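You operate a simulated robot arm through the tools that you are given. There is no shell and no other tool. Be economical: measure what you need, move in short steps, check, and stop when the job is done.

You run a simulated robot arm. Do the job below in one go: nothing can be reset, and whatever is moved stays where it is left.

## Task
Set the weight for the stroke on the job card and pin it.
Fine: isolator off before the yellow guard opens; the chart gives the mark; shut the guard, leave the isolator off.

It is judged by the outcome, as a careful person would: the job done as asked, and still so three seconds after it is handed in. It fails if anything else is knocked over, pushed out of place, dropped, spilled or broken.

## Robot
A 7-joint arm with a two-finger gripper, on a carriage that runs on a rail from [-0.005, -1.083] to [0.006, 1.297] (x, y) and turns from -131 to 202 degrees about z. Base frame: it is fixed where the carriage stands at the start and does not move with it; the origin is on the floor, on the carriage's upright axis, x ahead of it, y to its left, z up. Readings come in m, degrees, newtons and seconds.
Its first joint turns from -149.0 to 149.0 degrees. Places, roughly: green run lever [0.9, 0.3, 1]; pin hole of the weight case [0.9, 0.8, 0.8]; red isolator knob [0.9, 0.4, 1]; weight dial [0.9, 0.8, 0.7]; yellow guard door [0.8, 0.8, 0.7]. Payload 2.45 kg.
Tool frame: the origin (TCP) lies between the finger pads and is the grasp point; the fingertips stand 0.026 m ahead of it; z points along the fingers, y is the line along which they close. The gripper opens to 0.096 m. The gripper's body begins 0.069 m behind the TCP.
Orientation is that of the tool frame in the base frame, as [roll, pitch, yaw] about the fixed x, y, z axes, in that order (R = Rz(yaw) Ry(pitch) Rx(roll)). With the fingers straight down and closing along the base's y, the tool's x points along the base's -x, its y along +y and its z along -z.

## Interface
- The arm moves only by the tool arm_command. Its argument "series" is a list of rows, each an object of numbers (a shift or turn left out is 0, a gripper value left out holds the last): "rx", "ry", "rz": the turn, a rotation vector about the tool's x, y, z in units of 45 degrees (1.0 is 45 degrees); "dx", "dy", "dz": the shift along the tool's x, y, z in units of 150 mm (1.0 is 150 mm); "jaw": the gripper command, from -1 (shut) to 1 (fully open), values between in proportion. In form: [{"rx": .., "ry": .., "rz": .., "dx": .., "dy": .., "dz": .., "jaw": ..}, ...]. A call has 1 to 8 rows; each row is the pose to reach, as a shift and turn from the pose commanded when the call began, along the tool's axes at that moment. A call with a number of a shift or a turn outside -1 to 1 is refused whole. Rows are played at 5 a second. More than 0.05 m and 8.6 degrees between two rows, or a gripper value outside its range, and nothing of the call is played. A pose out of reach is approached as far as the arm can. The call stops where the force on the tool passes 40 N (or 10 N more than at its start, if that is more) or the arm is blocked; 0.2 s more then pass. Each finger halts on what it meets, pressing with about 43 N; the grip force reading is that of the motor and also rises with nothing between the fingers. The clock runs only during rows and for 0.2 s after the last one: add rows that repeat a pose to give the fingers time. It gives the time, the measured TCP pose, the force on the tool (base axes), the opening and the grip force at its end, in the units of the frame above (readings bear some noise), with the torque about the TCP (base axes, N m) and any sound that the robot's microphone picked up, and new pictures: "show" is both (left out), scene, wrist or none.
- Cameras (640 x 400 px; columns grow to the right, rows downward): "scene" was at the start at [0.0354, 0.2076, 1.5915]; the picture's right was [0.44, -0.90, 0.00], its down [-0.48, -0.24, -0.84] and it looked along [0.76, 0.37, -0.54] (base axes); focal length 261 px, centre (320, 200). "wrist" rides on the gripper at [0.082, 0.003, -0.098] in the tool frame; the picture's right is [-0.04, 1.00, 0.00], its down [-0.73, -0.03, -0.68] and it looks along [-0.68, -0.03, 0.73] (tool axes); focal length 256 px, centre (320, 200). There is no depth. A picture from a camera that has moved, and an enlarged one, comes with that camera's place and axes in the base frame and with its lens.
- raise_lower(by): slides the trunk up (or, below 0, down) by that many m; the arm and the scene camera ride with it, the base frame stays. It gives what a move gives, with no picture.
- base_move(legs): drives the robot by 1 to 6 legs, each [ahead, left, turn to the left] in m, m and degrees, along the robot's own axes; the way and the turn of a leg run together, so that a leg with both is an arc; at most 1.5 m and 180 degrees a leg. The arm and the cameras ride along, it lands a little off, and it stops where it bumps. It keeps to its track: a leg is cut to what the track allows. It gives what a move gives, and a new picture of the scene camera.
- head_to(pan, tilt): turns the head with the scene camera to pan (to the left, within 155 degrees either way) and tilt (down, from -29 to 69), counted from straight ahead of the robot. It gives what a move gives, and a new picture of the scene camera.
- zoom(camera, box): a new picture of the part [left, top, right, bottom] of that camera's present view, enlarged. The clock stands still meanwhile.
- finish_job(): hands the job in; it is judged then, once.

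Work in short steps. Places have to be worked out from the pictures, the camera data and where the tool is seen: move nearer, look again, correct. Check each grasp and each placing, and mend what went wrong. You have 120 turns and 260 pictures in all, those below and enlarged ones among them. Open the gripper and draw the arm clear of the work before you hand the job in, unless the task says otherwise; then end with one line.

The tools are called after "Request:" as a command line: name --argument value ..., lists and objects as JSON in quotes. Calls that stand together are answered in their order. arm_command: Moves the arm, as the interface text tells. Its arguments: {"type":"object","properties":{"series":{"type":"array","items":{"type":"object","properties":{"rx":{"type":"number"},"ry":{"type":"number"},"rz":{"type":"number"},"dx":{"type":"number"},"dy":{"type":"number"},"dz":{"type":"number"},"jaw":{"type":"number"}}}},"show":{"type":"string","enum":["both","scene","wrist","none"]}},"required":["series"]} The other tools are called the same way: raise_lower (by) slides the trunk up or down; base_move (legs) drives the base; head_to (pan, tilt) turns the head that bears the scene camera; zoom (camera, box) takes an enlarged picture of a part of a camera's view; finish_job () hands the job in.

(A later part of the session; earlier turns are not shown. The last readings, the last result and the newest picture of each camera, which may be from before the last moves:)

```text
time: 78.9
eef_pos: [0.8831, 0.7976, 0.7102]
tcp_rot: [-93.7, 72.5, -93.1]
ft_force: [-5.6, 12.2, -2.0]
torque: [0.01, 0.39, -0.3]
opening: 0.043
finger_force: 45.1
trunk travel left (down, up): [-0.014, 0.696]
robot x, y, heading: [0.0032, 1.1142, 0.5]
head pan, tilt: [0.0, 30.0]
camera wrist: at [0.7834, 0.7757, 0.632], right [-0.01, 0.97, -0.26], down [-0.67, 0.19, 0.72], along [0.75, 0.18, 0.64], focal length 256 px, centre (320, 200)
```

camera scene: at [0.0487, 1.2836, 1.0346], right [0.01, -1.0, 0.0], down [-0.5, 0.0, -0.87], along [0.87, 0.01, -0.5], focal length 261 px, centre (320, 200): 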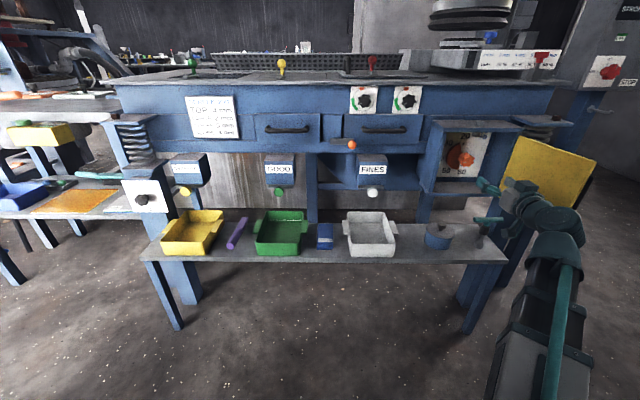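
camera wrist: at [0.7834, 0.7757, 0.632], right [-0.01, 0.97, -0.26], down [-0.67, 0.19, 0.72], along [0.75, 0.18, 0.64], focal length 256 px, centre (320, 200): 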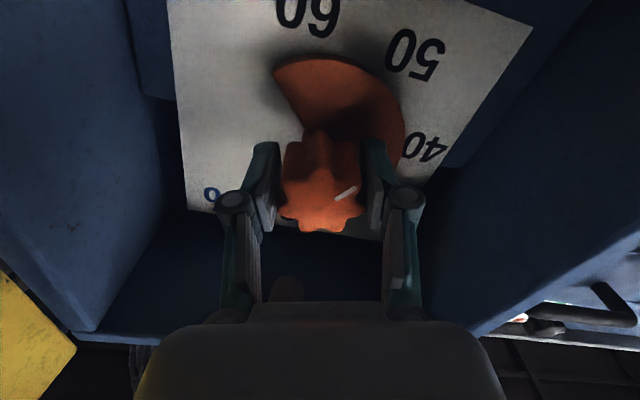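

Turned ~44°; add 5° more, release and back off to measure.

Request:
arm_command --series '[{"rz": -0.06}, {"rz": -0.11}, {"rz": -0.11}]' --show "none"

Request:
arm_command --series '[{"jaw": 0}, {"jaw": 0.4}, {"jaw": 0.4}, {"jaw": 0.4, "dz": -0.2}, {"dz": -0.4}, {"dz": -0.6}, {"dz": -0.8}, {"dz": -1}]' --show "wrist"

Request:
zoom --camera "wrist" --box '[230, 0, 430, 140]'

Request:
zoom --camera "scene" --box '[430, 120, 510, 190]'

```text
time: 79.7
eef_pos: [0.8828, 0.7973, 0.7102]
tcp_rot: [-92.9, 67.7, -92.4]
ft_force: [-7.5, 14.4, -4.9]
torque: [-0.02, -0.08, -0.07]
opening: 0.043
finger_force: 45.2
trunk travel left (down, up): [-0.014, 0.696]
robot x, y, heading: [0.0047, 1.1173, 0.8]
head pan, tilt: [0.0, 30.0]
```

```text
time: 81.5
eef_pos: [0.7347, 0.798, 0.7111]
tcp_rot: [-92.8, 67.7, -92.4]
ft_force: [0.8, -0.4, 0.5]
torque: [0.01, -0.01, 0.0]
opening: 0.0671
finger_force: 0.1
trunk travel left (down, up): [-0.014, 0.696]
robot x, y, heading: [0.0064, 1.1137, 0.3]
head pan, tilt: [0.0, 30.0]
camera wrist: at [0.6349, 0.768, 0.6362], right [-0.01, 0.94, -0.34], down [-0.67, 0.25, 0.7], along [0.74, 0.24, 0.62], focal length 256 px, centre (320, 200)
```

wrist: 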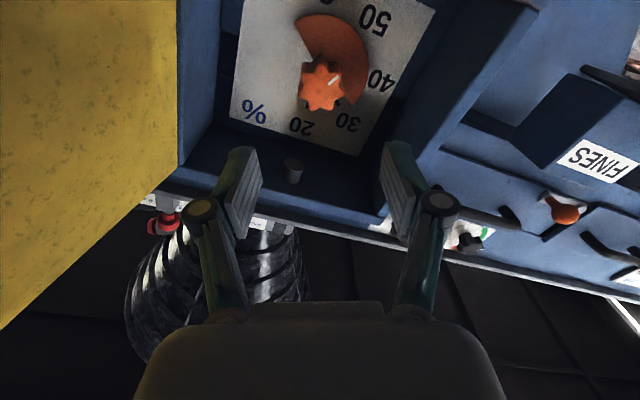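

```text
2.86 times, centred on (330, 70) of wrist
camera zoom: at [0.6349, 0.768, 0.6362], right [-0.01, 0.94, -0.34], down [-0.67, 0.25, 0.7], along [0.74, 0.24, 0.62], focal length 731 px, centre (291, 571)
```

zoom: 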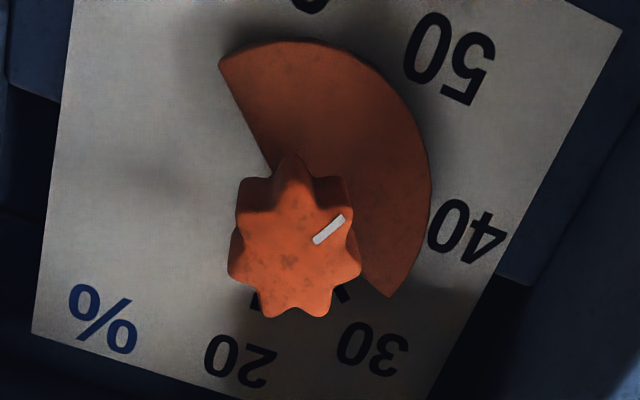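

```text
5.71 times, centred on (470, 155) of scene
camera zoom: at [0.0488, 1.2836, 1.0346], right [0.01, -1.0, 0.0], down [-0.5, -0.01, -0.87], along [0.87, 0.01, -0.5], focal length 1491 px, centre (-537, 457)
```

zoom: 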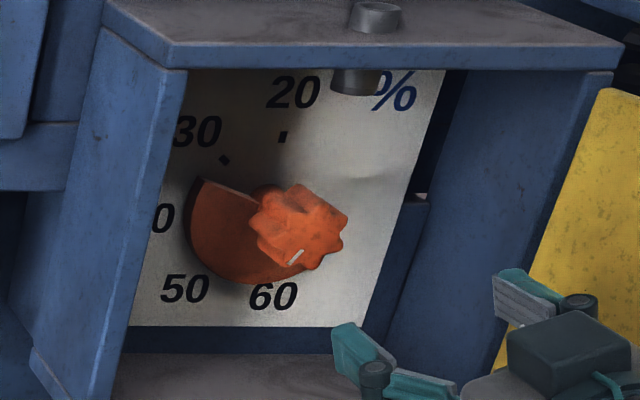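

Pointer measures 239° against 240° for the 50 mark — set. Now the pin: raise the trunk clear, tilt the tool to 45° down-forward, and drive back right.

Request:
raise_lower --by 0.42

Request:
arm_command --series '[{"rz": 0.17, "dz": -0.05}, {"rz": 0.34, "dz": -0.1}, {"rz": 0.5, "dz": -0.15}]' --show "none"

Request:
arm_command --series '[{"ry": 0.17}, {"ry": 0.34}, {"ry": 0.51}, {"ry": 0.68}, {"ry": 0.85}, {"ry": 1}]' --show "none"

Request:
base_move --legs '[[0, -0.52, 0]]'

```text
refused: 0.42 is not a number from -0.4 to 0.4
```

```text
time: 82.3
eef_pos: [0.712, 0.7971, 0.7121]
tcp_rot: [160.6, 88.8, 161.0]
ft_force: [-0.3, 0.6, 0.3]
torque: [0.01, 0.02, 0.0]
opening: 0.0672
finger_force: 0.0
trunk travel left (down, up): [-0.014, 0.696]
robot x, y, heading: [0.0035, 1.1128, 0.3]
head pan, tilt: [0.0, 30.0]
```

```text
time: 83.7
eef_pos: [0.7107, 0.7957, 0.7131]
tcp_rot: [179.6, 43.8, 180.0]
ft_force: [0.9, -0.6, -0.3]
torque: [-0.03, 0.01, 0.04]
opening: 0.0675
finger_force: 0.1
trunk travel left (down, up): [-0.014, 0.696]
robot x, y, heading: [0.0035, 1.1159, 0.5]
head pan, tilt: [0.0, 30.0]
```

```text
time: 85.1
eef_pos: [0.7099, 0.6821, 0.7124]
tcp_rot: [178.6, 43.7, -179.7]
ft_force: [-0.5, 9.2, 0.6]
torque: [-0.18, 0.04, -0.02]
opening: 0.0642
finger_force: 0.1
trunk travel left (down, up): [-0.014, 0.696]
robot x, y, heading: [0.0038, 0.9895, 0.6]
head pan, tilt: [0.0, 30.0]
stopped in leg 1: the force on the tool passed its limit at 53 N (the readings are from after the stop); the commanded pose is now the measured one
camera scene: at [0.0477, 1.16, 1.0344], right [0.01, -1.0, 0.0], down [-0.5, -0.01, -0.87], along [0.87, 0.01, -0.5], focal length 261 px, centre (320, 200)
```

scene: 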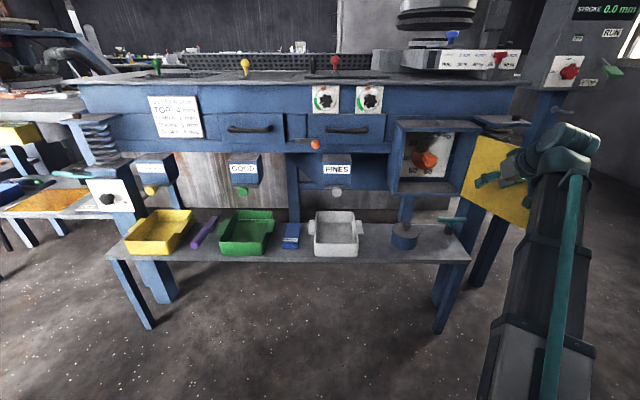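

The trunk raise was refused (limit 0.4), so the gripper nudged the open door; it only pushed the door wider. I back off left and raise, one at a time from now on.

Request:
base_move --legs '[[0, 0.08, 0]]'

Request:
zoom --camera "scene" --box '[380, 100, 560, 260]'

```text
time: 86.2
eef_pos: [0.7108, 0.7577, 0.7123]
tcp_rot: [178.7, 43.7, -180.0]
ft_force: [-0.3, 0.4, -0.6]
torque: [0.03, -0.02, -0.01]
opening: 0.0672
finger_force: 0.0
trunk travel left (down, up): [-0.014, 0.696]
robot x, y, heading: [0.0074, 1.0695, 0.6]
head pan, tilt: [0.0, 30.0]
camera scene: at [0.0485, 1.2383, 1.0346], right [0.01, -1.0, 0.0], down [-0.5, -0.01, -0.87], along [0.87, 0.01, -0.5], focal length 261 px, centre (320, 200)
```

scene: 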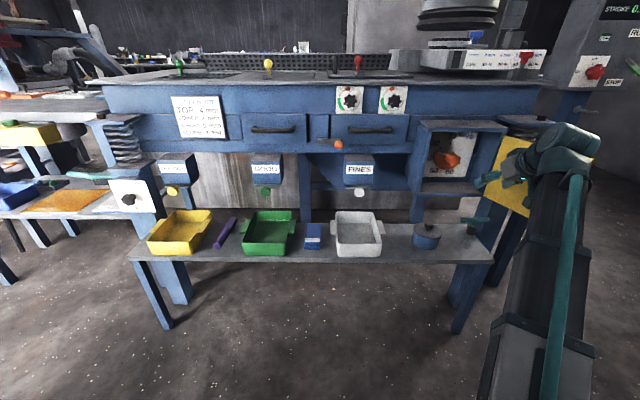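

```text
2.50 times, centred on (470, 180) of scene
camera zoom: at [0.0485, 1.2383, 1.0346], right [0.01, -1.0, 0.0], down [-0.5, -0.01, -0.87], along [0.87, 0.01, -0.5], focal length 652 px, centre (-55, 250)
```

zoom: 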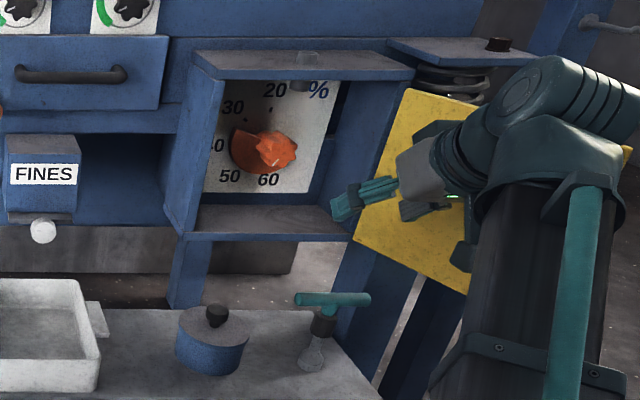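

Door fine. Raise the trunk 0.4.

Request:
raise_lower --by 0.4

```text
time: 90.0
eef_pos: [0.7092, 0.7564, 1.1122]
tcp_rot: [178.8, 43.7, -179.9]
ft_force: [0.0, -0.2, 0.4]
torque: [-0.03, -0.03, 0.03]
opening: 0.0669
finger_force: 0.0
trunk travel left (down, up): [-0.414, 0.296]
robot x, y, heading: [0.0048, 1.0673, 0.5]
head pan, tilt: [0.0, 30.0]
```

Request:
base_move --legs '[[0, -0.32, 0]]'

Request:
arm_command --series '[{"dy": 0.25}, {"dy": 0.5}, {"dy": 0.75}, {"dy": 1}]' --show "both"

```text
time: 92.1
eef_pos: [0.7086, 0.4445, 1.1126]
tcp_rot: [178.6, 43.7, -179.6]
ft_force: [0.6, -0.7, -0.8]
torque: [-0.01, -0.02, 0.0]
opening: 0.0674
finger_force: 0.0
trunk travel left (down, up): [-0.414, 0.296]
robot x, y, heading: [0.0027, 0.7548, 0.7]
head pan, tilt: [0.0, 30.0]
camera scene: at [0.0467, 0.9227, 1.4346], right [0.01, -1.0, 0.0], down [-0.5, -0.01, -0.87], along [0.87, 0.01, -0.5], focal length 261 px, centre (320, 200)
```

scene: 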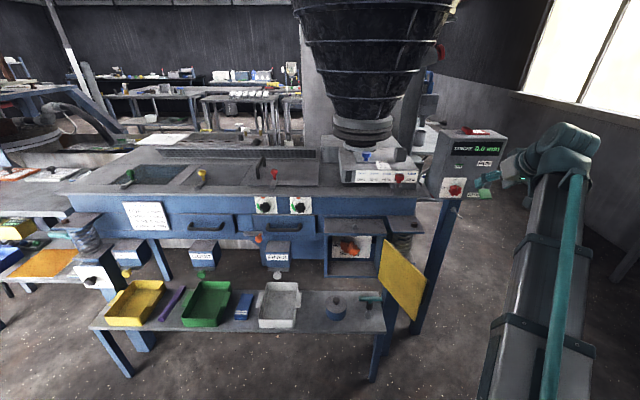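

```text
time: 93.1
eef_pos: [0.706, 0.5939, 1.1139]
tcp_rot: [178.7, 43.7, -179.7]
ft_force: [0.0, -0.3, 0.3]
torque: [-0.01, 0.03, 0.04]
opening: 0.0673
finger_force: 0.1
trunk travel left (down, up): [-0.414, 0.296]
robot x, y, heading: [0.0044, 0.7524, 0.7]
head pan, tilt: [0.0, 30.0]
camera scene: at [0.0466, 0.9227, 1.4346], right [0.01, -1.0, 0.0], down [-0.5, -0.01, -0.87], along [0.87, 0.01, -0.5], focal length 261 px, centre (320, 200)
camera wrist: at [0.5787, 0.5944, 1.1283], right [0.01, 1.0, 0.04], down [0.06, -0.04, 1.0], along [1.0, -0.01, -0.06], focal length 256 px, centre (320, 200)
```

scene: 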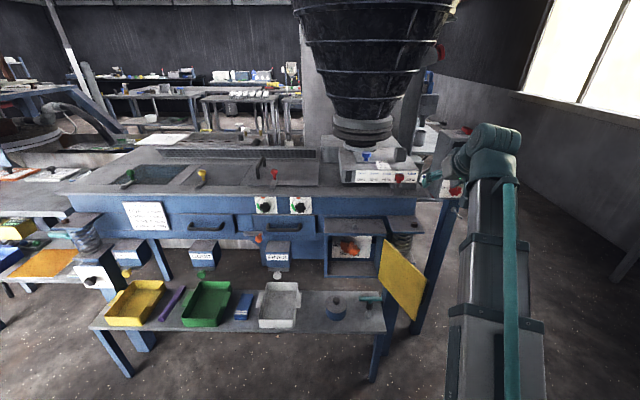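
wrist: 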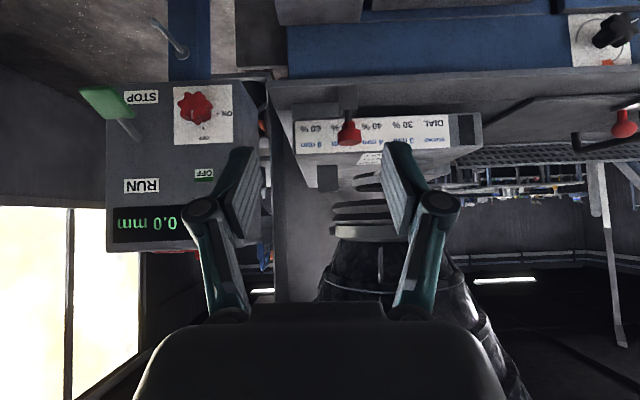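

Pin cap at ≈[0.93, 0.634, 1.02], isolator seen at OFF. Approach part way.

Request:
arm_command --series '[{"dz": 0.2, "dx": -0.15, "dy": 0.09}, {"dz": 0.4, "dx": -0.3, "dy": 0.18}, {"dz": 0.6, "dx": -0.45, "dy": 0.27}, {"dz": 0.8, "dx": -0.6, "dy": 0.27}, {"dz": 0.9, "dx": -0.64, "dy": 0.27}]' --show "wrist"

Request:
zoom --camera "scene" --box '[340, 130, 480, 220]'

```text
time: 94.3
eef_pos: [0.8685, 0.6385, 1.0843]
tcp_rot: [178.7, 43.8, -179.8]
ft_force: [-0.1, -0.7, -0.4]
torque: [-0.02, 0.04, 0.0]
opening: 0.0673
finger_force: 0.0
trunk travel left (down, up): [-0.414, 0.296]
robot x, y, heading: [0.0059, 0.7565, 0.8]
head pan, tilt: [0.0, 30.0]
camera wrist: at [0.7416, 0.6377, 1.0975], right [0.01, 1.0, 0.04], down [0.06, -0.04, 1.0], along [1.0, -0.01, -0.06], focal length 256 px, centre (320, 200)
```

wrist: 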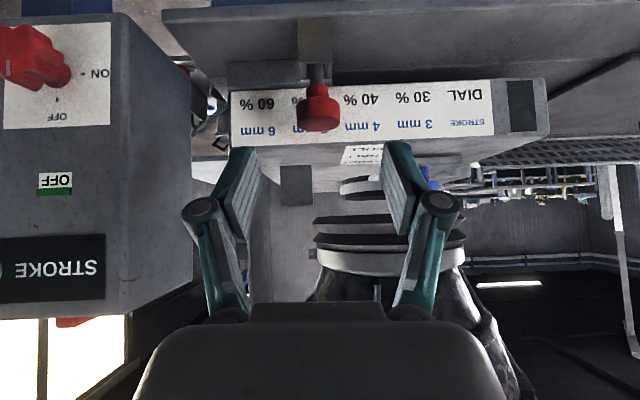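

```text
4.44 times, centred on (410, 175) of scene
camera zoom: at [0.0468, 0.9227, 1.4346], right [0.01, -1.0, 0.0], down [-0.5, -0.01, -0.87], along [0.87, 0.01, -0.5], focal length 1159 px, centre (-80, 311)
```

zoom: 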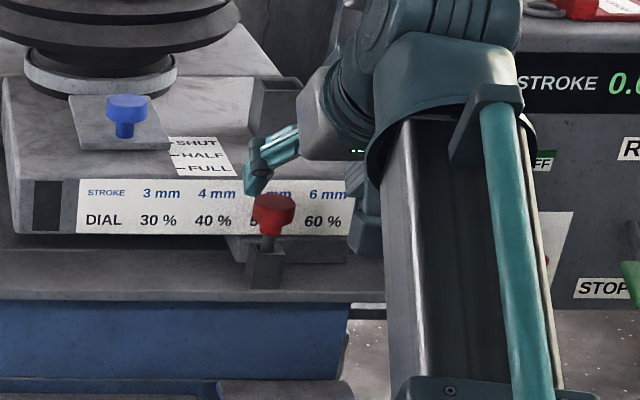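

Aligned in y; cap centre ≈[0.922, 0.6385, 1.021]. Slide along the tool axis and close.

Request:
arm_command --series '[{"dz": 0.16, "dx": 0.03}, {"dz": 0.32, "dx": 0.03}, {"dz": 0.47, "dx": 0.03}, {"dz": 0.47, "dx": 0.03}]' --show "wrist"

Request:
zoom --camera "scene" --box '[340, 130, 480, 220]'

```text
time: 95.3
eef_pos: [0.9139, 0.6401, 1.0299]
tcp_rot: [178.7, 43.6, -179.7]
ft_force: [0.4, -0.1, -0.2]
torque: [0.04, 0.0, 0.03]
opening: 0.0672
finger_force: 0.0
trunk travel left (down, up): [-0.414, 0.296]
robot x, y, heading: [0.0037, 0.7516, 0.8]
head pan, tilt: [0.0, 30.0]
camera wrist: at [0.7864, 0.6404, 1.0435], right [0.01, 1.0, 0.04], down [0.06, -0.04, 1.0], along [1.0, -0.01, -0.06], focal length 256 px, centre (320, 200)
```

wrist: 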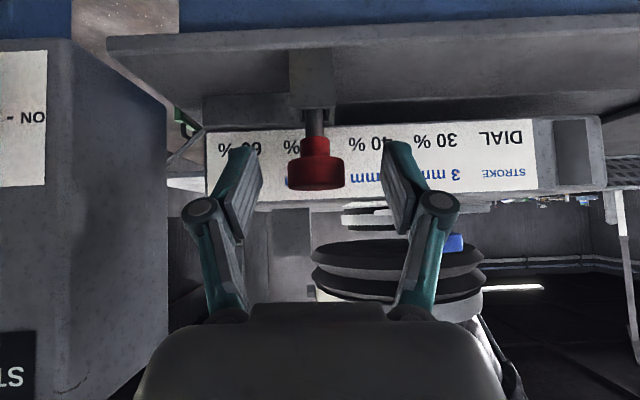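

```text
4.44 times, centred on (410, 175) of scene
camera zoom: at [0.0468, 0.9227, 1.4346], right [0.01, -1.0, 0.0], down [-0.5, -0.01, -0.87], along [0.87, 0.01, -0.5], focal length 1159 px, centre (-80, 311)
```

zoom: 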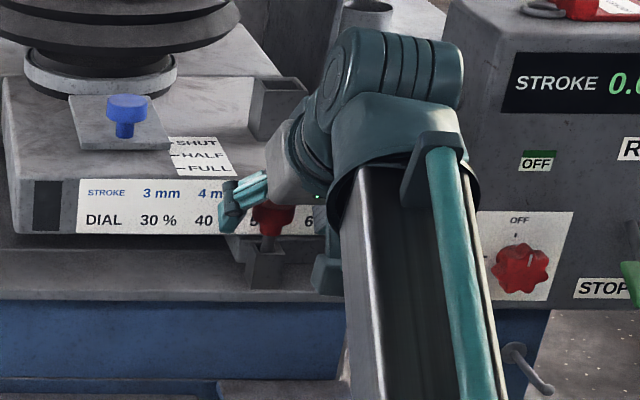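

Cap sits between the pads. Close on it.

Request:
arm_command --series '[{"jaw": 0}, {"jaw": -0.5}, {"jaw": -0.6}, {"jaw": -0.6}]' --show "wrist"

```text
time: 96.3
eef_pos: [0.9133, 0.6393, 1.0302]
tcp_rot: [178.7, 43.7, -179.6]
ft_force: [0.0, 0.6, 0.7]
torque: [0.03, -0.01, -0.01]
opening: 0.0326
finger_force: 42.9
trunk travel left (down, up): [-0.414, 0.296]
robot x, y, heading: [0.0016, 0.7521, 0.7]
head pan, tilt: [0.0, 30.0]
camera wrist: at [0.7861, 0.6403, 1.0439], right [0.01, 1.0, 0.04], down [0.06, -0.04, 1.0], along [1.0, -0.01, -0.06], focal length 256 px, centre (320, 200)
```

wrist: 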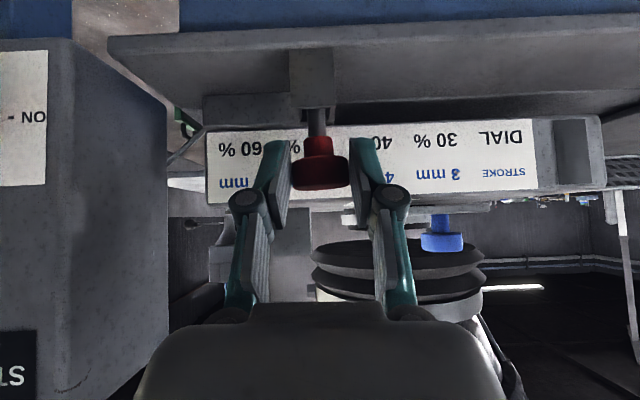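

Gripped (32.6 mm). Lift straight up with the trunk.

Request:
raise_lower --by 0.12

Request:
arm_command --series '[{"jaw": -1}, {"jaw": -1}]' --show "both"

```text
time: 97.8
eef_pos: [0.9124, 0.6404, 1.1495]
tcp_rot: [178.6, 43.6, -179.8]
ft_force: [0.9, -0.4, -0.4]
torque: [0.01, 0.03, 0.01]
opening: 0.0324
finger_force: 42.8
trunk travel left (down, up): [-0.534, 0.176]
robot x, y, heading: [0.0042, 0.7517, 0.9]
head pan, tilt: [0.0, 30.0]
```

```text
time: 98.4
eef_pos: [0.9125, 0.6405, 1.1503]
tcp_rot: [178.7, 43.7, -179.8]
ft_force: [0.6, 0.0, -0.8]
torque: [-0.01, 0.04, 0.03]
opening: 0.0324
finger_force: 43.6
trunk travel left (down, up): [-0.534, 0.176]
robot x, y, heading: [0.0021, 0.7541, 0.9]
head pan, tilt: [0.0, 30.0]
camera scene: at [0.0467, 0.9227, 1.5546], right [0.01, -1.0, 0.0], down [-0.5, -0.01, -0.87], along [0.87, 0.01, -0.5], focal length 261 px, centre (320, 200)
camera wrist: at [0.7862, 0.6403, 1.1637], right [0.01, 1.0, 0.04], down [0.06, -0.04, 1.0], along [1.0, -0.01, -0.06], focal length 256 px, centre (320, 200)
```

scene: 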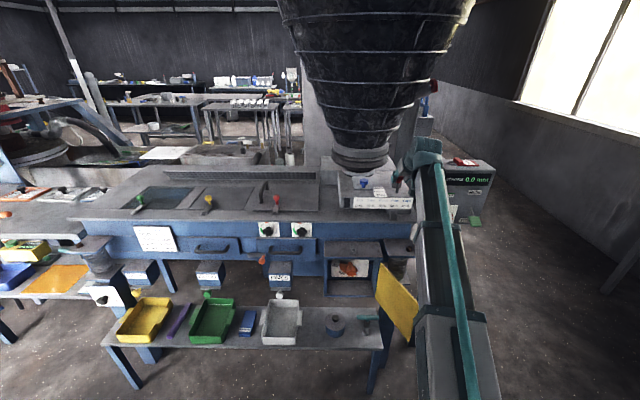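
wrist: 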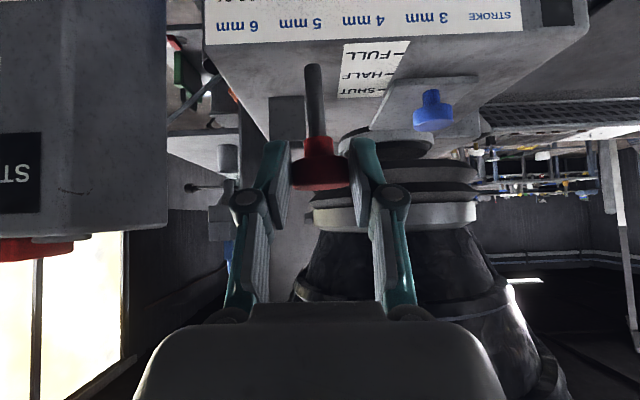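

Pin is out, held vertically; its tip is ≈0.067 m below the TCP. I draw back and shift left in front of the case to see the hole.

Request:
arm_command --series '[{"dz": -0.18, "dx": 0.18}, {"dz": -0.35, "dx": 0.37, "dy": 0.1}, {"dz": -0.52, "dx": 0.55, "dy": 0.3}, {"dz": -0.7, "dx": 0.73, "dy": 0.5}, {"dz": -0.87, "dx": 0.92, "dy": 0.65}, {"dz": -0.87, "dx": 0.92, "dy": 0.85}, {"dz": -0.87, "dx": 0.92, "dy": 1}]' --show "none"

Request:
raise_lower --by -0.19

Request:
arm_command --series '[{"dx": 0}]' --show "both"

```text
time: 100.0
eef_pos: [0.721, 0.7863, 1.1519]
tcp_rot: [178.8, 43.8, -179.8]
ft_force: [0.7, 0.0, -0.8]
torque: [-0.02, -0.01, -0.01]
opening: 0.0324
finger_force: 42.7
trunk travel left (down, up): [-0.534, 0.176]
robot x, y, heading: [0.005, 0.7543, 0.6]
head pan, tilt: [0.0, 30.0]
```

```text
time: 102.1
eef_pos: [0.7198, 0.7869, 0.9618]
tcp_rot: [178.7, 43.6, -179.7]
ft_force: [-1.1, 0.6, -0.7]
torque: [0.0, 0.01, -0.02]
opening: 0.0324
finger_force: 42.8
trunk travel left (down, up): [-0.344, 0.366]
robot x, y, heading: [0.0059, 0.7527, 0.6]
head pan, tilt: [0.0, 30.0]
```

```text
time: 102.5
eef_pos: [0.7198, 0.7859, 0.9629]
tcp_rot: [178.7, 43.7, -179.7]
ft_force: [-1.5, -0.3, -0.6]
torque: [-0.01, -0.02, 0.01]
opening: 0.0323
finger_force: 43.3
trunk travel left (down, up): [-0.344, 0.366]
robot x, y, heading: [0.0024, 0.751, 0.7]
head pan, tilt: [0.0, 30.0]
camera scene: at [0.0467, 0.9227, 1.3646], right [0.01, -1.0, 0.0], down [-0.5, -0.01, -0.87], along [0.87, 0.01, -0.5], focal length 261 px, centre (320, 200)
camera wrist: at [0.5932, 0.7866, 0.9761], right [0.01, 1.0, 0.04], down [0.06, -0.04, 1.0], along [1.0, -0.01, -0.06], focal length 256 px, centre (320, 200)
```

scene: 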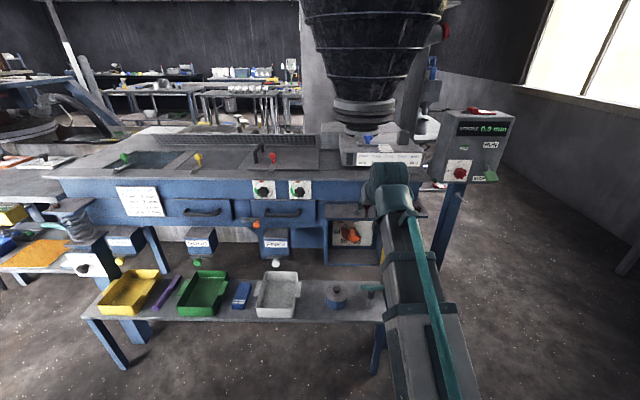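
wrist: 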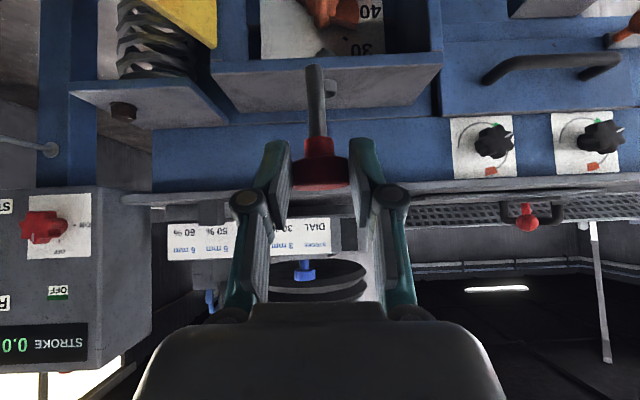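

Request:
zoom --camera "wrist" --box '[270, 50, 390, 130]'

Request:
zoom --camera "scene" --box '[320, 180, 420, 270]'

```text
5.00 times, centred on (330, 90) of wrist
camera zoom: at [0.5932, 0.7866, 0.9761], right [0.01, 1.0, 0.04], down [0.06, -0.04, 1.0], along [1.0, -0.01, -0.06], focal length 1280 px, centre (270, 750)
```

zoom: 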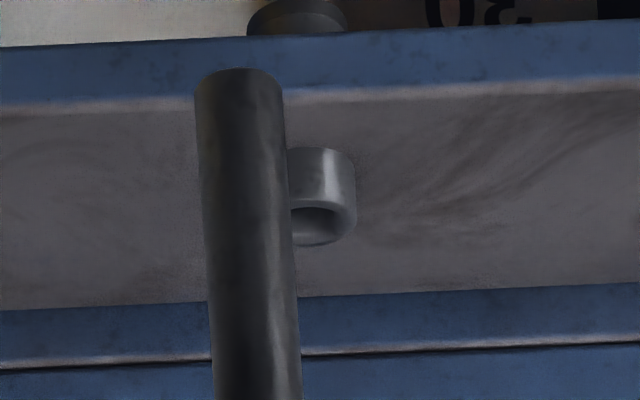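

```text
4.44 times, centred on (370, 225) of scene
camera zoom: at [0.0467, 0.9227, 1.3646], right [0.01, -1.0, 0.0], down [-0.5, -0.01, -0.87], along [0.87, 0.01, -0.5], focal length 1159 px, centre (98, 89)
```

zoom: 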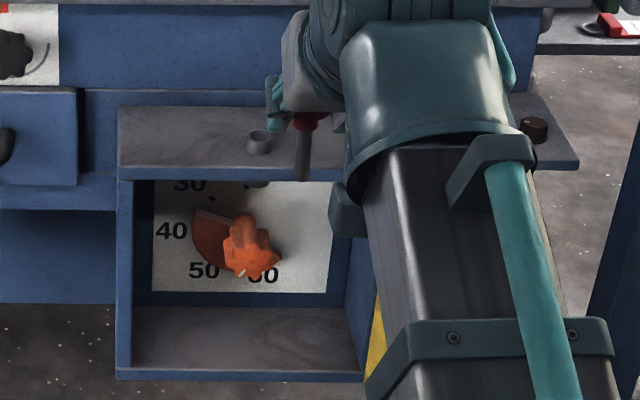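

Hole ≈[0.867, 0.797, 0.847]; move the pin above it, staying ~3 cm up, and compare in both views.

Request:
arm_command --series '[{"dz": 0.18, "dx": -0.15, "dy": 0.04}, {"dz": 0.36, "dx": -0.3, "dy": 0.083}, {"dz": 0.54, "dx": -0.45, "dy": 0.083}, {"dz": 0.7, "dx": -0.586, "dy": 0.083}, {"dz": 0.7, "dx": -0.586, "dy": 0.083}]' --show "wrist"

Request:
zoom --camera "scene" --box '[330, 180, 410, 240]'

```text
time: 103.7
eef_pos: [0.8587, 0.8026, 0.9469]
tcp_rot: [178.7, 43.7, -179.7]
ft_force: [0.3, 0.2, -0.4]
torque: [0.04, 0.02, -0.01]
opening: 0.032
finger_force: 43.5
trunk travel left (down, up): [-0.344, 0.366]
robot x, y, heading: [0.0025, 0.7501, 0.8]
head pan, tilt: [0.0, 30.0]
camera wrist: at [0.7299, 0.8023, 0.9608], right [0.01, 1.0, 0.04], down [0.06, -0.04, 1.0], along [1.0, -0.01, -0.06], focal length 256 px, centre (320, 200)
```

wrist: 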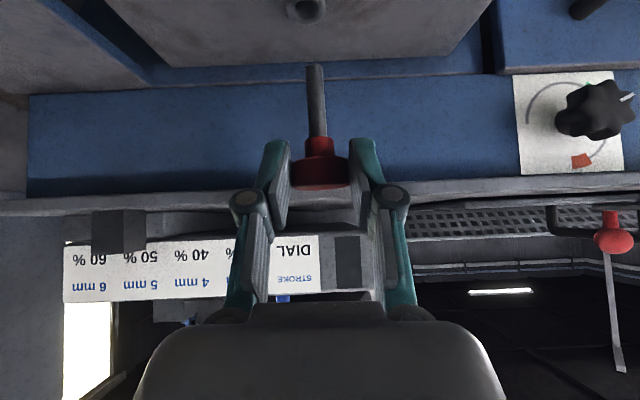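

```text
6.67 times, centred on (370, 210) of scene
camera zoom: at [0.0469, 0.9227, 1.3646], right [0.01, -1.0, 0.0], down [-0.5, -0.01, -0.87], along [0.87, 0.01, -0.5], focal length 1739 px, centre (-13, 133)
```

zoom: 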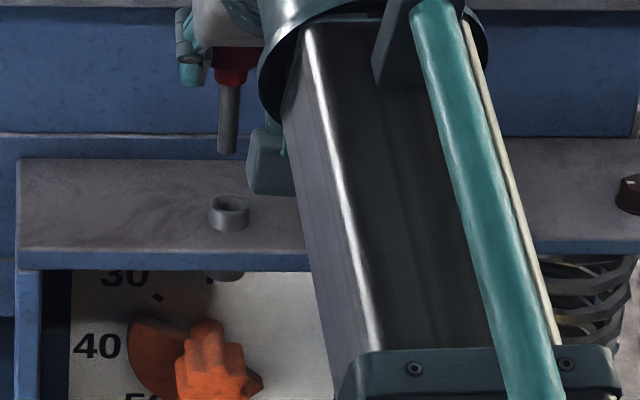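

Very close: tip needs ≈ −3.5 mm in y, +2 mm in x. Apply and descend 28 mm, just above the boss.

Request:
arm_command --series '[{"dz": 0.01, "dx": -0.01, "dy": -0.023}, {"dz": 0.07, "dx": 0.05, "dy": -0.023}, {"dz": 0.144, "dx": 0.119, "dy": -0.023}, {"dz": 0.144, "dx": 0.119, "dy": -0.023}]' --show "wrist"

Request:
zoom --camera "scene" --box '[340, 185, 380, 215]'

Request:
zoom --camera "wrist" --box '[270, 0, 370, 70]'

```text
time: 104.7
eef_pos: [0.8592, 0.8001, 0.9194]
tcp_rot: [178.7, 43.9, -179.8]
ft_force: [-0.3, 0.1, -1.2]
torque: [0.02, -0.01, 0.02]
opening: 0.0324
finger_force: 42.7
trunk travel left (down, up): [-0.344, 0.366]
robot x, y, heading: [0.0011, 0.7533, 0.7]
head pan, tilt: [0.0, 30.0]
camera wrist: at [0.7315, 0.7993, 0.933], right [0.01, 1.0, 0.04], down [0.06, -0.04, 1.0], along [1.0, -0.01, -0.06], focal length 256 px, centre (320, 200)
```

wrist: 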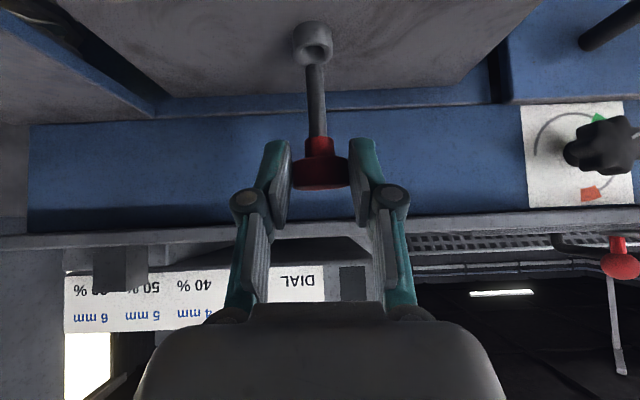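

```text
13.33 times, centred on (360, 200) of scene
camera zoom: at [0.0467, 0.9227, 1.3646], right [0.01, -1.0, 0.0], down [-0.5, -0.01, -0.87], along [0.87, 0.01, -0.5], focal length 3478 px, centre (-213, 200)
```

zoom: 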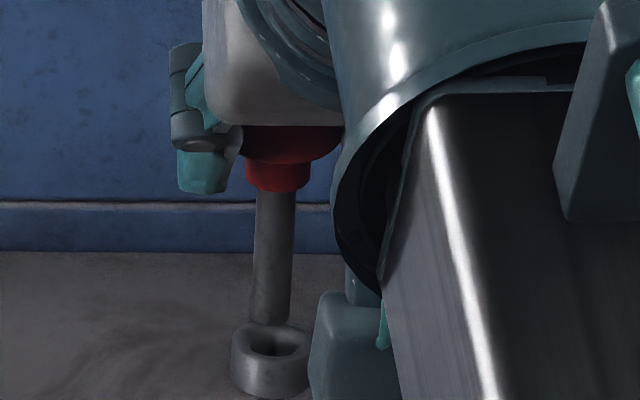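

```text
5.71 times, centred on (320, 35) of wrist
camera zoom: at [0.7315, 0.7993, 0.933], right [0.01, 1.0, 0.04], down [0.06, -0.04, 1.0], along [1.0, -0.01, -0.06], focal length 1463 px, centre (320, 1143)
```

zoom: 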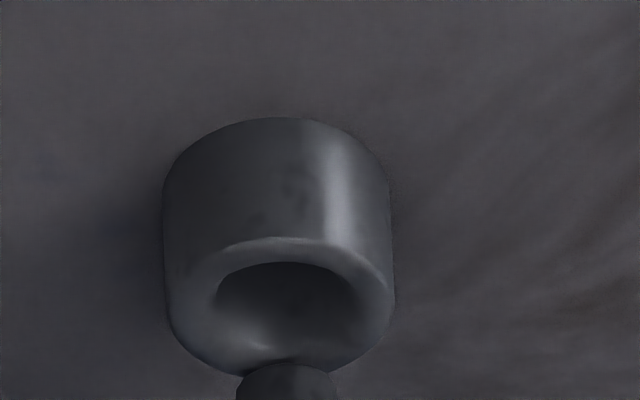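

Nearly over the boss (y within 1 mm). The two views share elevation, so to fix x I measure the cap's width to get its depth.

Request:
zoom --camera "wrist" --box '[270, 120, 370, 200]'

```text
5.00 times, centred on (320, 160) of wrist
camera zoom: at [0.7315, 0.7993, 0.933], right [0.01, 1.0, 0.04], down [0.06, -0.04, 1.0], along [1.0, -0.01, -0.06], focal length 1280 px, centre (320, 400)
```

zoom: 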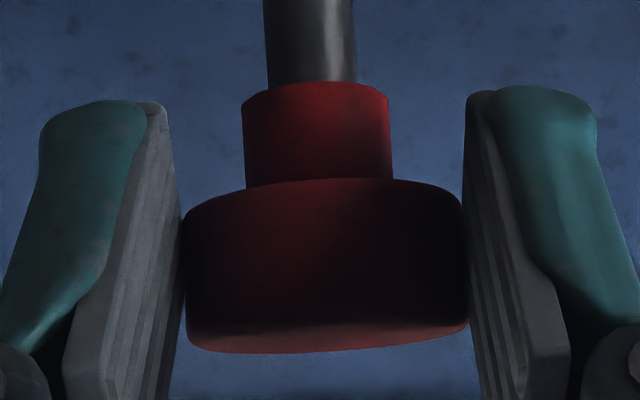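

Cap width puts the pin axis ≈1 cm farther in +x than the hole. I raise 4 mm, shift −10 mm in x, and look again.

Request:
arm_command --series '[{"dz": -0.019, "dx": -0.018}, {"dz": -0.065, "dx": 0.03, "dy": -0.004}, {"dz": -0.065, "dx": 0.03, "dy": -0.004}]' --show "none"

Request:
zoom --camera "scene" --box '[340, 185, 380, 215]'

Request:
zoom --camera "wrist" --box '[270, 0, 370, 70]'

```text
time: 105.5
eef_pos: [0.8478, 0.7994, 0.9228]
tcp_rot: [178.7, 43.7, -179.7]
ft_force: [0.1, 0.8, -0.2]
torque: [0.02, 0.01, 0.01]
opening: 0.032
finger_force: 43.0
trunk travel left (down, up): [-0.344, 0.366]
robot x, y, heading: [0.0025, 0.7546, 0.8]
head pan, tilt: [0.0, 30.0]
```

```text
13.33 times, centred on (360, 200) of scene
camera zoom: at [0.0466, 0.9227, 1.3646], right [0.01, -1.0, 0.0], down [-0.5, -0.01, -0.87], along [0.87, 0.01, -0.5], focal length 3478 px, centre (-213, 200)
```

zoom: 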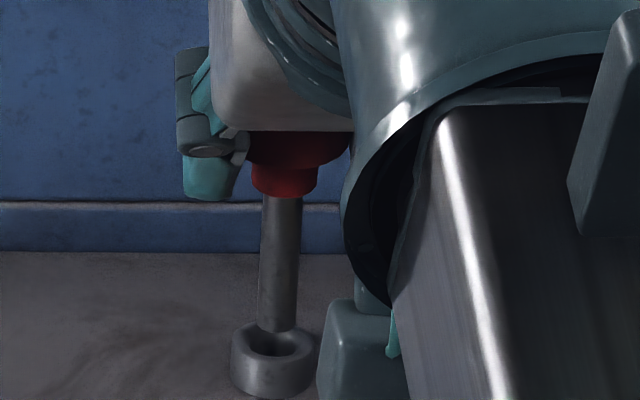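

```text
5.71 times, centred on (320, 35) of wrist
camera zoom: at [0.7215, 0.7989, 0.9371], right [0.01, 1.0, 0.04], down [0.06, -0.04, 1.0], along [1.0, -0.01, -0.06], focal length 1463 px, centre (320, 1143)
```

zoom: 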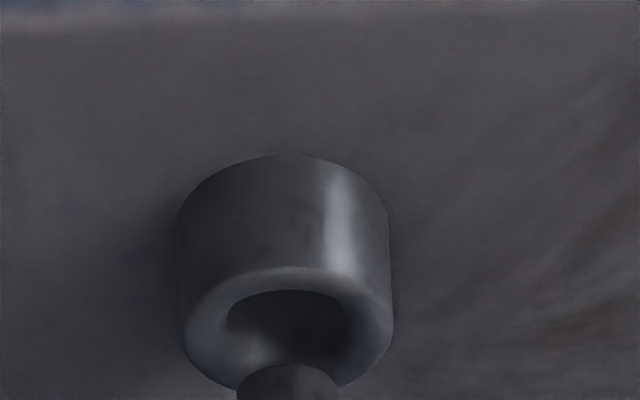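

y is aligned. x is uncertain by a few mm, so I lower in small steps and feel for contact.

Request:
arm_command --series '[{"dz": 0.005, "dx": 0.005}, {"dz": 0.01, "dx": 0.009}, {"dz": 0.01, "dx": 0.009}]' --show "none"

Request:
arm_command --series '[{"dz": 0.005, "dx": 0.005}, {"dz": 0.01, "dx": 0.009}, {"dz": 0.01, "dx": 0.009}]' --show "none"

Request:
zoom --camera "wrist" --box '[270, 0, 370, 70]'

Request:
zoom --camera "scene" --box '[340, 185, 380, 215]'

```text
time: 106.3
eef_pos: [0.849, 0.7997, 0.9222]
tcp_rot: [178.8, 43.7, -179.7]
ft_force: [0.7, 0.4, 0.2]
torque: [-0.01, 0.0, -0.05]
opening: 0.0322
finger_force: 43.9
trunk travel left (down, up): [-0.344, 0.366]
robot x, y, heading: [0.0019, 0.7532, 0.7]
head pan, tilt: [0.0, 30.0]
```

```text
time: 107.1
eef_pos: [0.8484, 0.7977, 0.9183]
tcp_rot: [178.7, 43.7, -179.7]
ft_force: [0.6, -1.0, -0.3]
torque: [0.0, 0.01, -0.01]
opening: 0.0322
finger_force: 43.2
trunk travel left (down, up): [-0.344, 0.366]
robot x, y, heading: [0.0032, 0.7557, 0.7]
head pan, tilt: [0.0, 30.0]
```

```text
5.71 times, centred on (320, 35) of wrist
camera zoom: at [0.7214, 0.7982, 0.933], right [0.01, 1.0, 0.04], down [0.06, -0.04, 1.0], along [1.0, -0.01, -0.06], focal length 1463 px, centre (320, 1143)
```

zoom: 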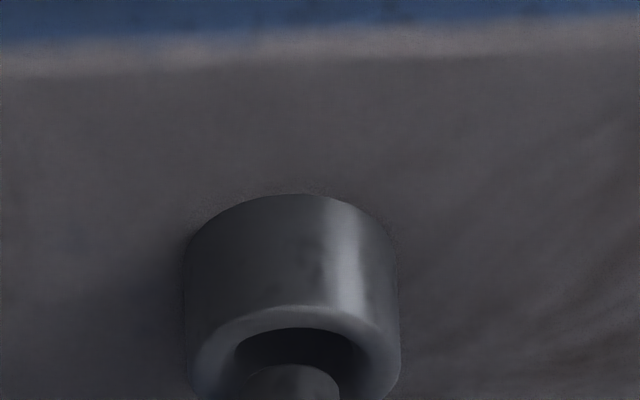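

```text
13.33 times, centred on (360, 200) of scene
camera zoom: at [0.0467, 0.9227, 1.3646], right [0.01, -1.0, 0.0], down [-0.5, -0.01, -0.87], along [0.87, 0.01, -0.5], focal length 3478 px, centre (-213, 200)
```

zoom: 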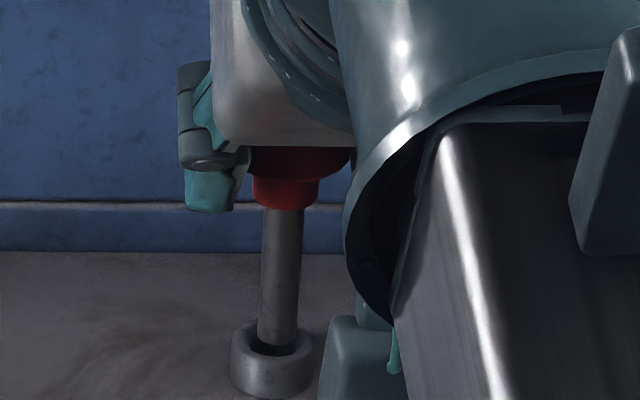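

Request:
zoom --camera "scene" --box '[352, 204, 368, 214]'

Request:
zoom --camera "wrist" --box '[290, 40, 350, 80]'

```text
16.00 times, centred on (360, 209) of scene
camera zoom: at [0.0467, 0.9227, 1.3646], right [0.01, -1.0, 0.0], down [-0.5, -0.01, -0.87], along [0.87, 0.01, -0.5], focal length 4174 px, centre (-320, 56)
```

zoom: 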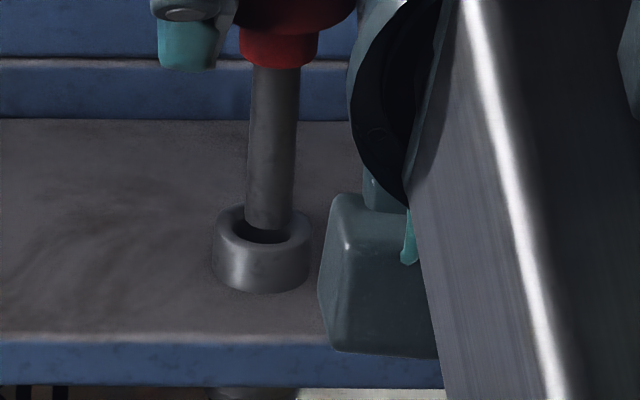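

```text
10.00 times, centred on (320, 60) of wrist
camera zoom: at [0.7214, 0.7982, 0.933], right [0.01, 1.0, 0.04], down [0.06, -0.04, 1.0], along [1.0, -0.01, -0.06], focal length 2560 px, centre (320, 1600)
```

zoom: 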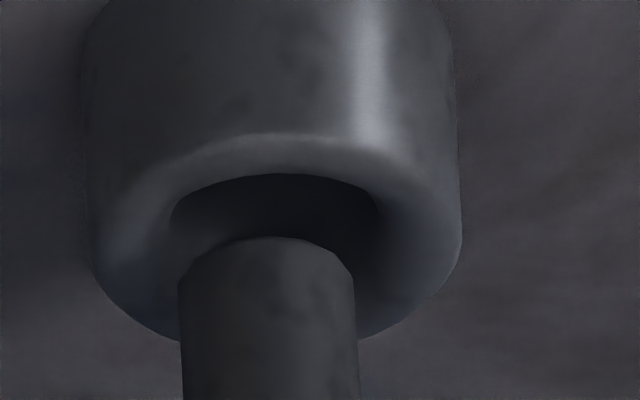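

Pin is 0.45 mm off in y. I correct that and keep lowering to feel for contact.

Request:
arm_command --series '[{"dy": 0.003}, {"dz": 0.005, "dx": 0.005, "dy": 0.003}, {"dz": 0.01, "dx": 0.009, "dy": 0.003}, {"dz": 0.01, "dx": 0.009, "dy": 0.003}]' --show "none"

Request:
arm_command --series '[{"dz": 0.005, "dx": 0.005}, {"dz": 0.01, "dx": 0.009}, {"dz": 0.01, "dx": 0.009}]' --show "none"

Request:
zoom --camera "wrist" --box '[290, 40, 350, 80]'

Request:
zoom --camera "scene" --box '[352, 204, 368, 214]'

```text
time: 108.1
eef_pos: [0.849, 0.8, 0.9181]
tcp_rot: [178.7, 43.6, -179.7]
ft_force: [-0.4, -0.3, 0.2]
torque: [0.02, -0.01, -0.01]
opening: 0.0323
finger_force: 43.2
trunk travel left (down, up): [-0.344, 0.366]
robot x, y, heading: [0.004, 0.7528, 0.9]
head pan, tilt: [0.0, 30.0]
```

```text
time: 108.9
eef_pos: [0.8482, 0.7988, 0.915]
tcp_rot: [178.7, 43.8, -179.7]
ft_force: [0.0, 0.0, -0.3]
torque: [-0.01, -0.01, 0.02]
opening: 0.032
finger_force: 42.9
trunk travel left (down, up): [-0.344, 0.366]
robot x, y, heading: [0.0007, 0.7531, 0.8]
head pan, tilt: [0.0, 30.0]
```

```text
10.00 times, centred on (320, 60) of wrist
camera zoom: at [0.7211, 0.7989, 0.9292], right [0.01, 1.0, 0.04], down [0.06, -0.04, 1.0], along [1.0, -0.01, -0.06], focal length 2560 px, centre (320, 1600)
```

zoom: 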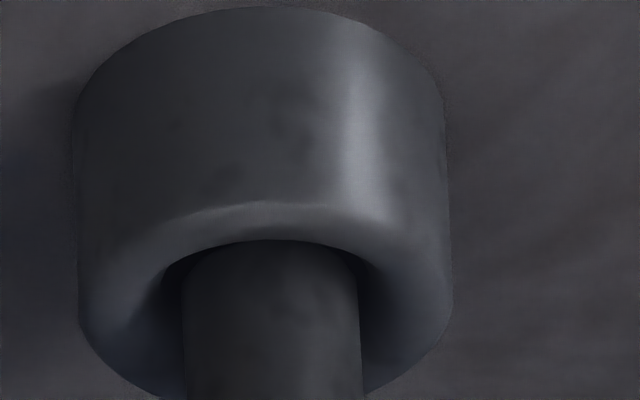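

```text
16.00 times, centred on (360, 209) of scene
camera zoom: at [0.0467, 0.9227, 1.3646], right [0.01, -1.0, 0.0], down [-0.5, -0.01, -0.87], along [0.87, 0.01, -0.5], focal length 4174 px, centre (-320, 56)
```

zoom: 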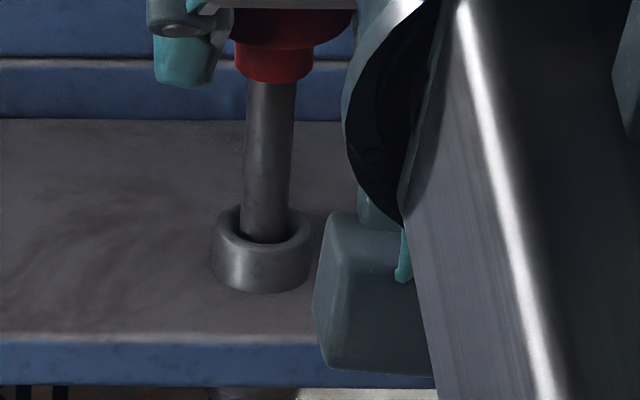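

No contact yet. Lower 3 mm more, with −0.4 mm y, and see whether the pin enters or passes in front.

Request:
arm_command --series '[{"dy": -0.003}, {"dz": 0.007, "dx": 0.007, "dy": -0.003}, {"dz": 0.0145, "dx": 0.0138, "dy": -0.003}, {"dz": 0.0145, "dx": 0.0138, "dy": -0.003}]' --show "none"

Request:
zoom --camera "wrist" --box '[290, 50, 350, 90]'

Request:
zoom --camera "scene" --box '[352, 204, 368, 214]'

```text
time: 109.9
eef_pos: [0.8487, 0.7977, 0.9123]
tcp_rot: [178.7, 43.7, -179.7]
ft_force: [-0.2, -0.1, -1.0]
torque: [0.0, -0.01, -0.02]
opening: 0.0317
finger_force: 43.0
trunk travel left (down, up): [-0.344, 0.366]
robot x, y, heading: [0.0049, 0.754, 0.6]
head pan, tilt: [0.0, 30.0]
```

```text
10.00 times, centred on (320, 70) of wrist
camera zoom: at [0.7214, 0.7986, 0.9263], right [0.01, 1.0, 0.04], down [0.06, -0.04, 1.0], along [1.0, -0.01, -0.06], focal length 2560 px, centre (320, 1500)
```

zoom: 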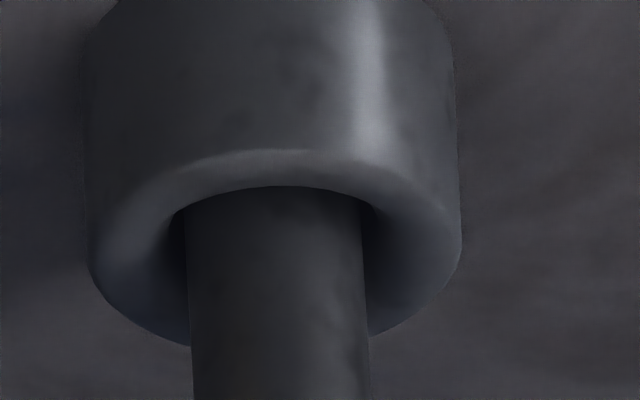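

```text
16.00 times, centred on (360, 209) of scene
camera zoom: at [0.0467, 0.9227, 1.3646], right [0.01, -1.0, 0.0], down [-0.5, -0.01, -0.87], along [0.87, 0.01, -0.5], focal length 4174 px, centre (-320, 56)
```

zoom: 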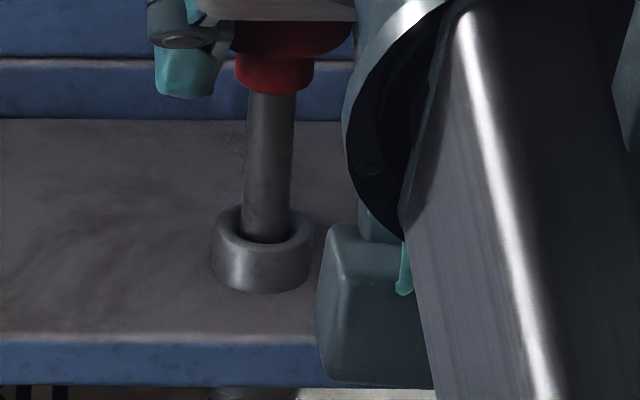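

The rim now hides the tip: the pin is in the hole, no contact. Lower 30 mm in small steps.

Request:
arm_command --series '[{"dz": 0.024, "dx": 0.023}, {"dz": 0.048, "dx": 0.046}, {"dz": 0.072, "dx": 0.069}, {"dz": 0.096, "dx": 0.092}, {"dz": 0.12, "dx": 0.115}, {"dz": 0.145, "dx": 0.138}]' --show "wrist"

Request:
zoom --camera "scene" --box '[348, 194, 372, 209]'

```text
time: 111.3
eef_pos: [0.8488, 0.7993, 0.8823]
tcp_rot: [178.7, 43.7, -179.7]
ft_force: [-0.5, 0.5, -0.4]
torque: [-0.01, -0.01, 0.0]
opening: 0.032
finger_force: 43.0
trunk travel left (down, up): [-0.344, 0.366]
robot x, y, heading: [0.0002, 0.751, 0.8]
head pan, tilt: [0.0, 30.0]
camera wrist: at [0.7212, 0.7991, 0.8961], right [0.01, 1.0, 0.04], down [0.06, -0.04, 1.0], along [1.0, -0.01, -0.06], focal length 256 px, centre (320, 200)
```

wrist: 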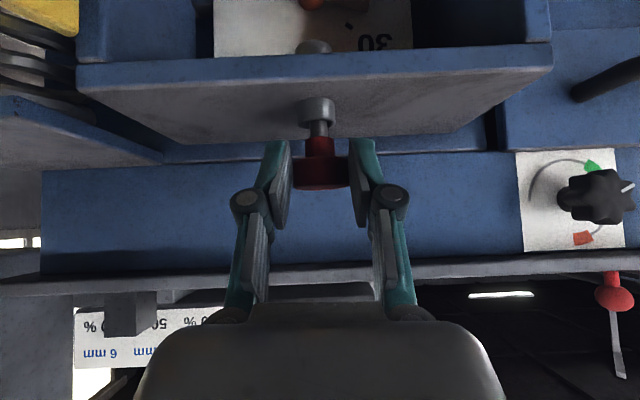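

```text
16.00 times, centred on (360, 202) of scene
camera zoom: at [0.0467, 0.9227, 1.3646], right [0.01, -1.0, 0.0], down [-0.5, -0.01, -0.87], along [0.87, 0.01, -0.5], focal length 4174 px, centre (-320, 176)
```

zoom: 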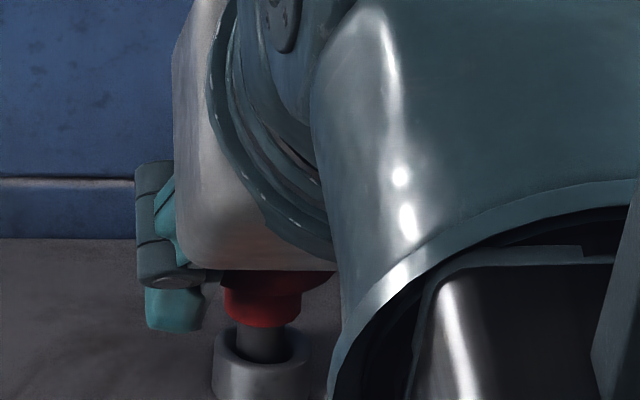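

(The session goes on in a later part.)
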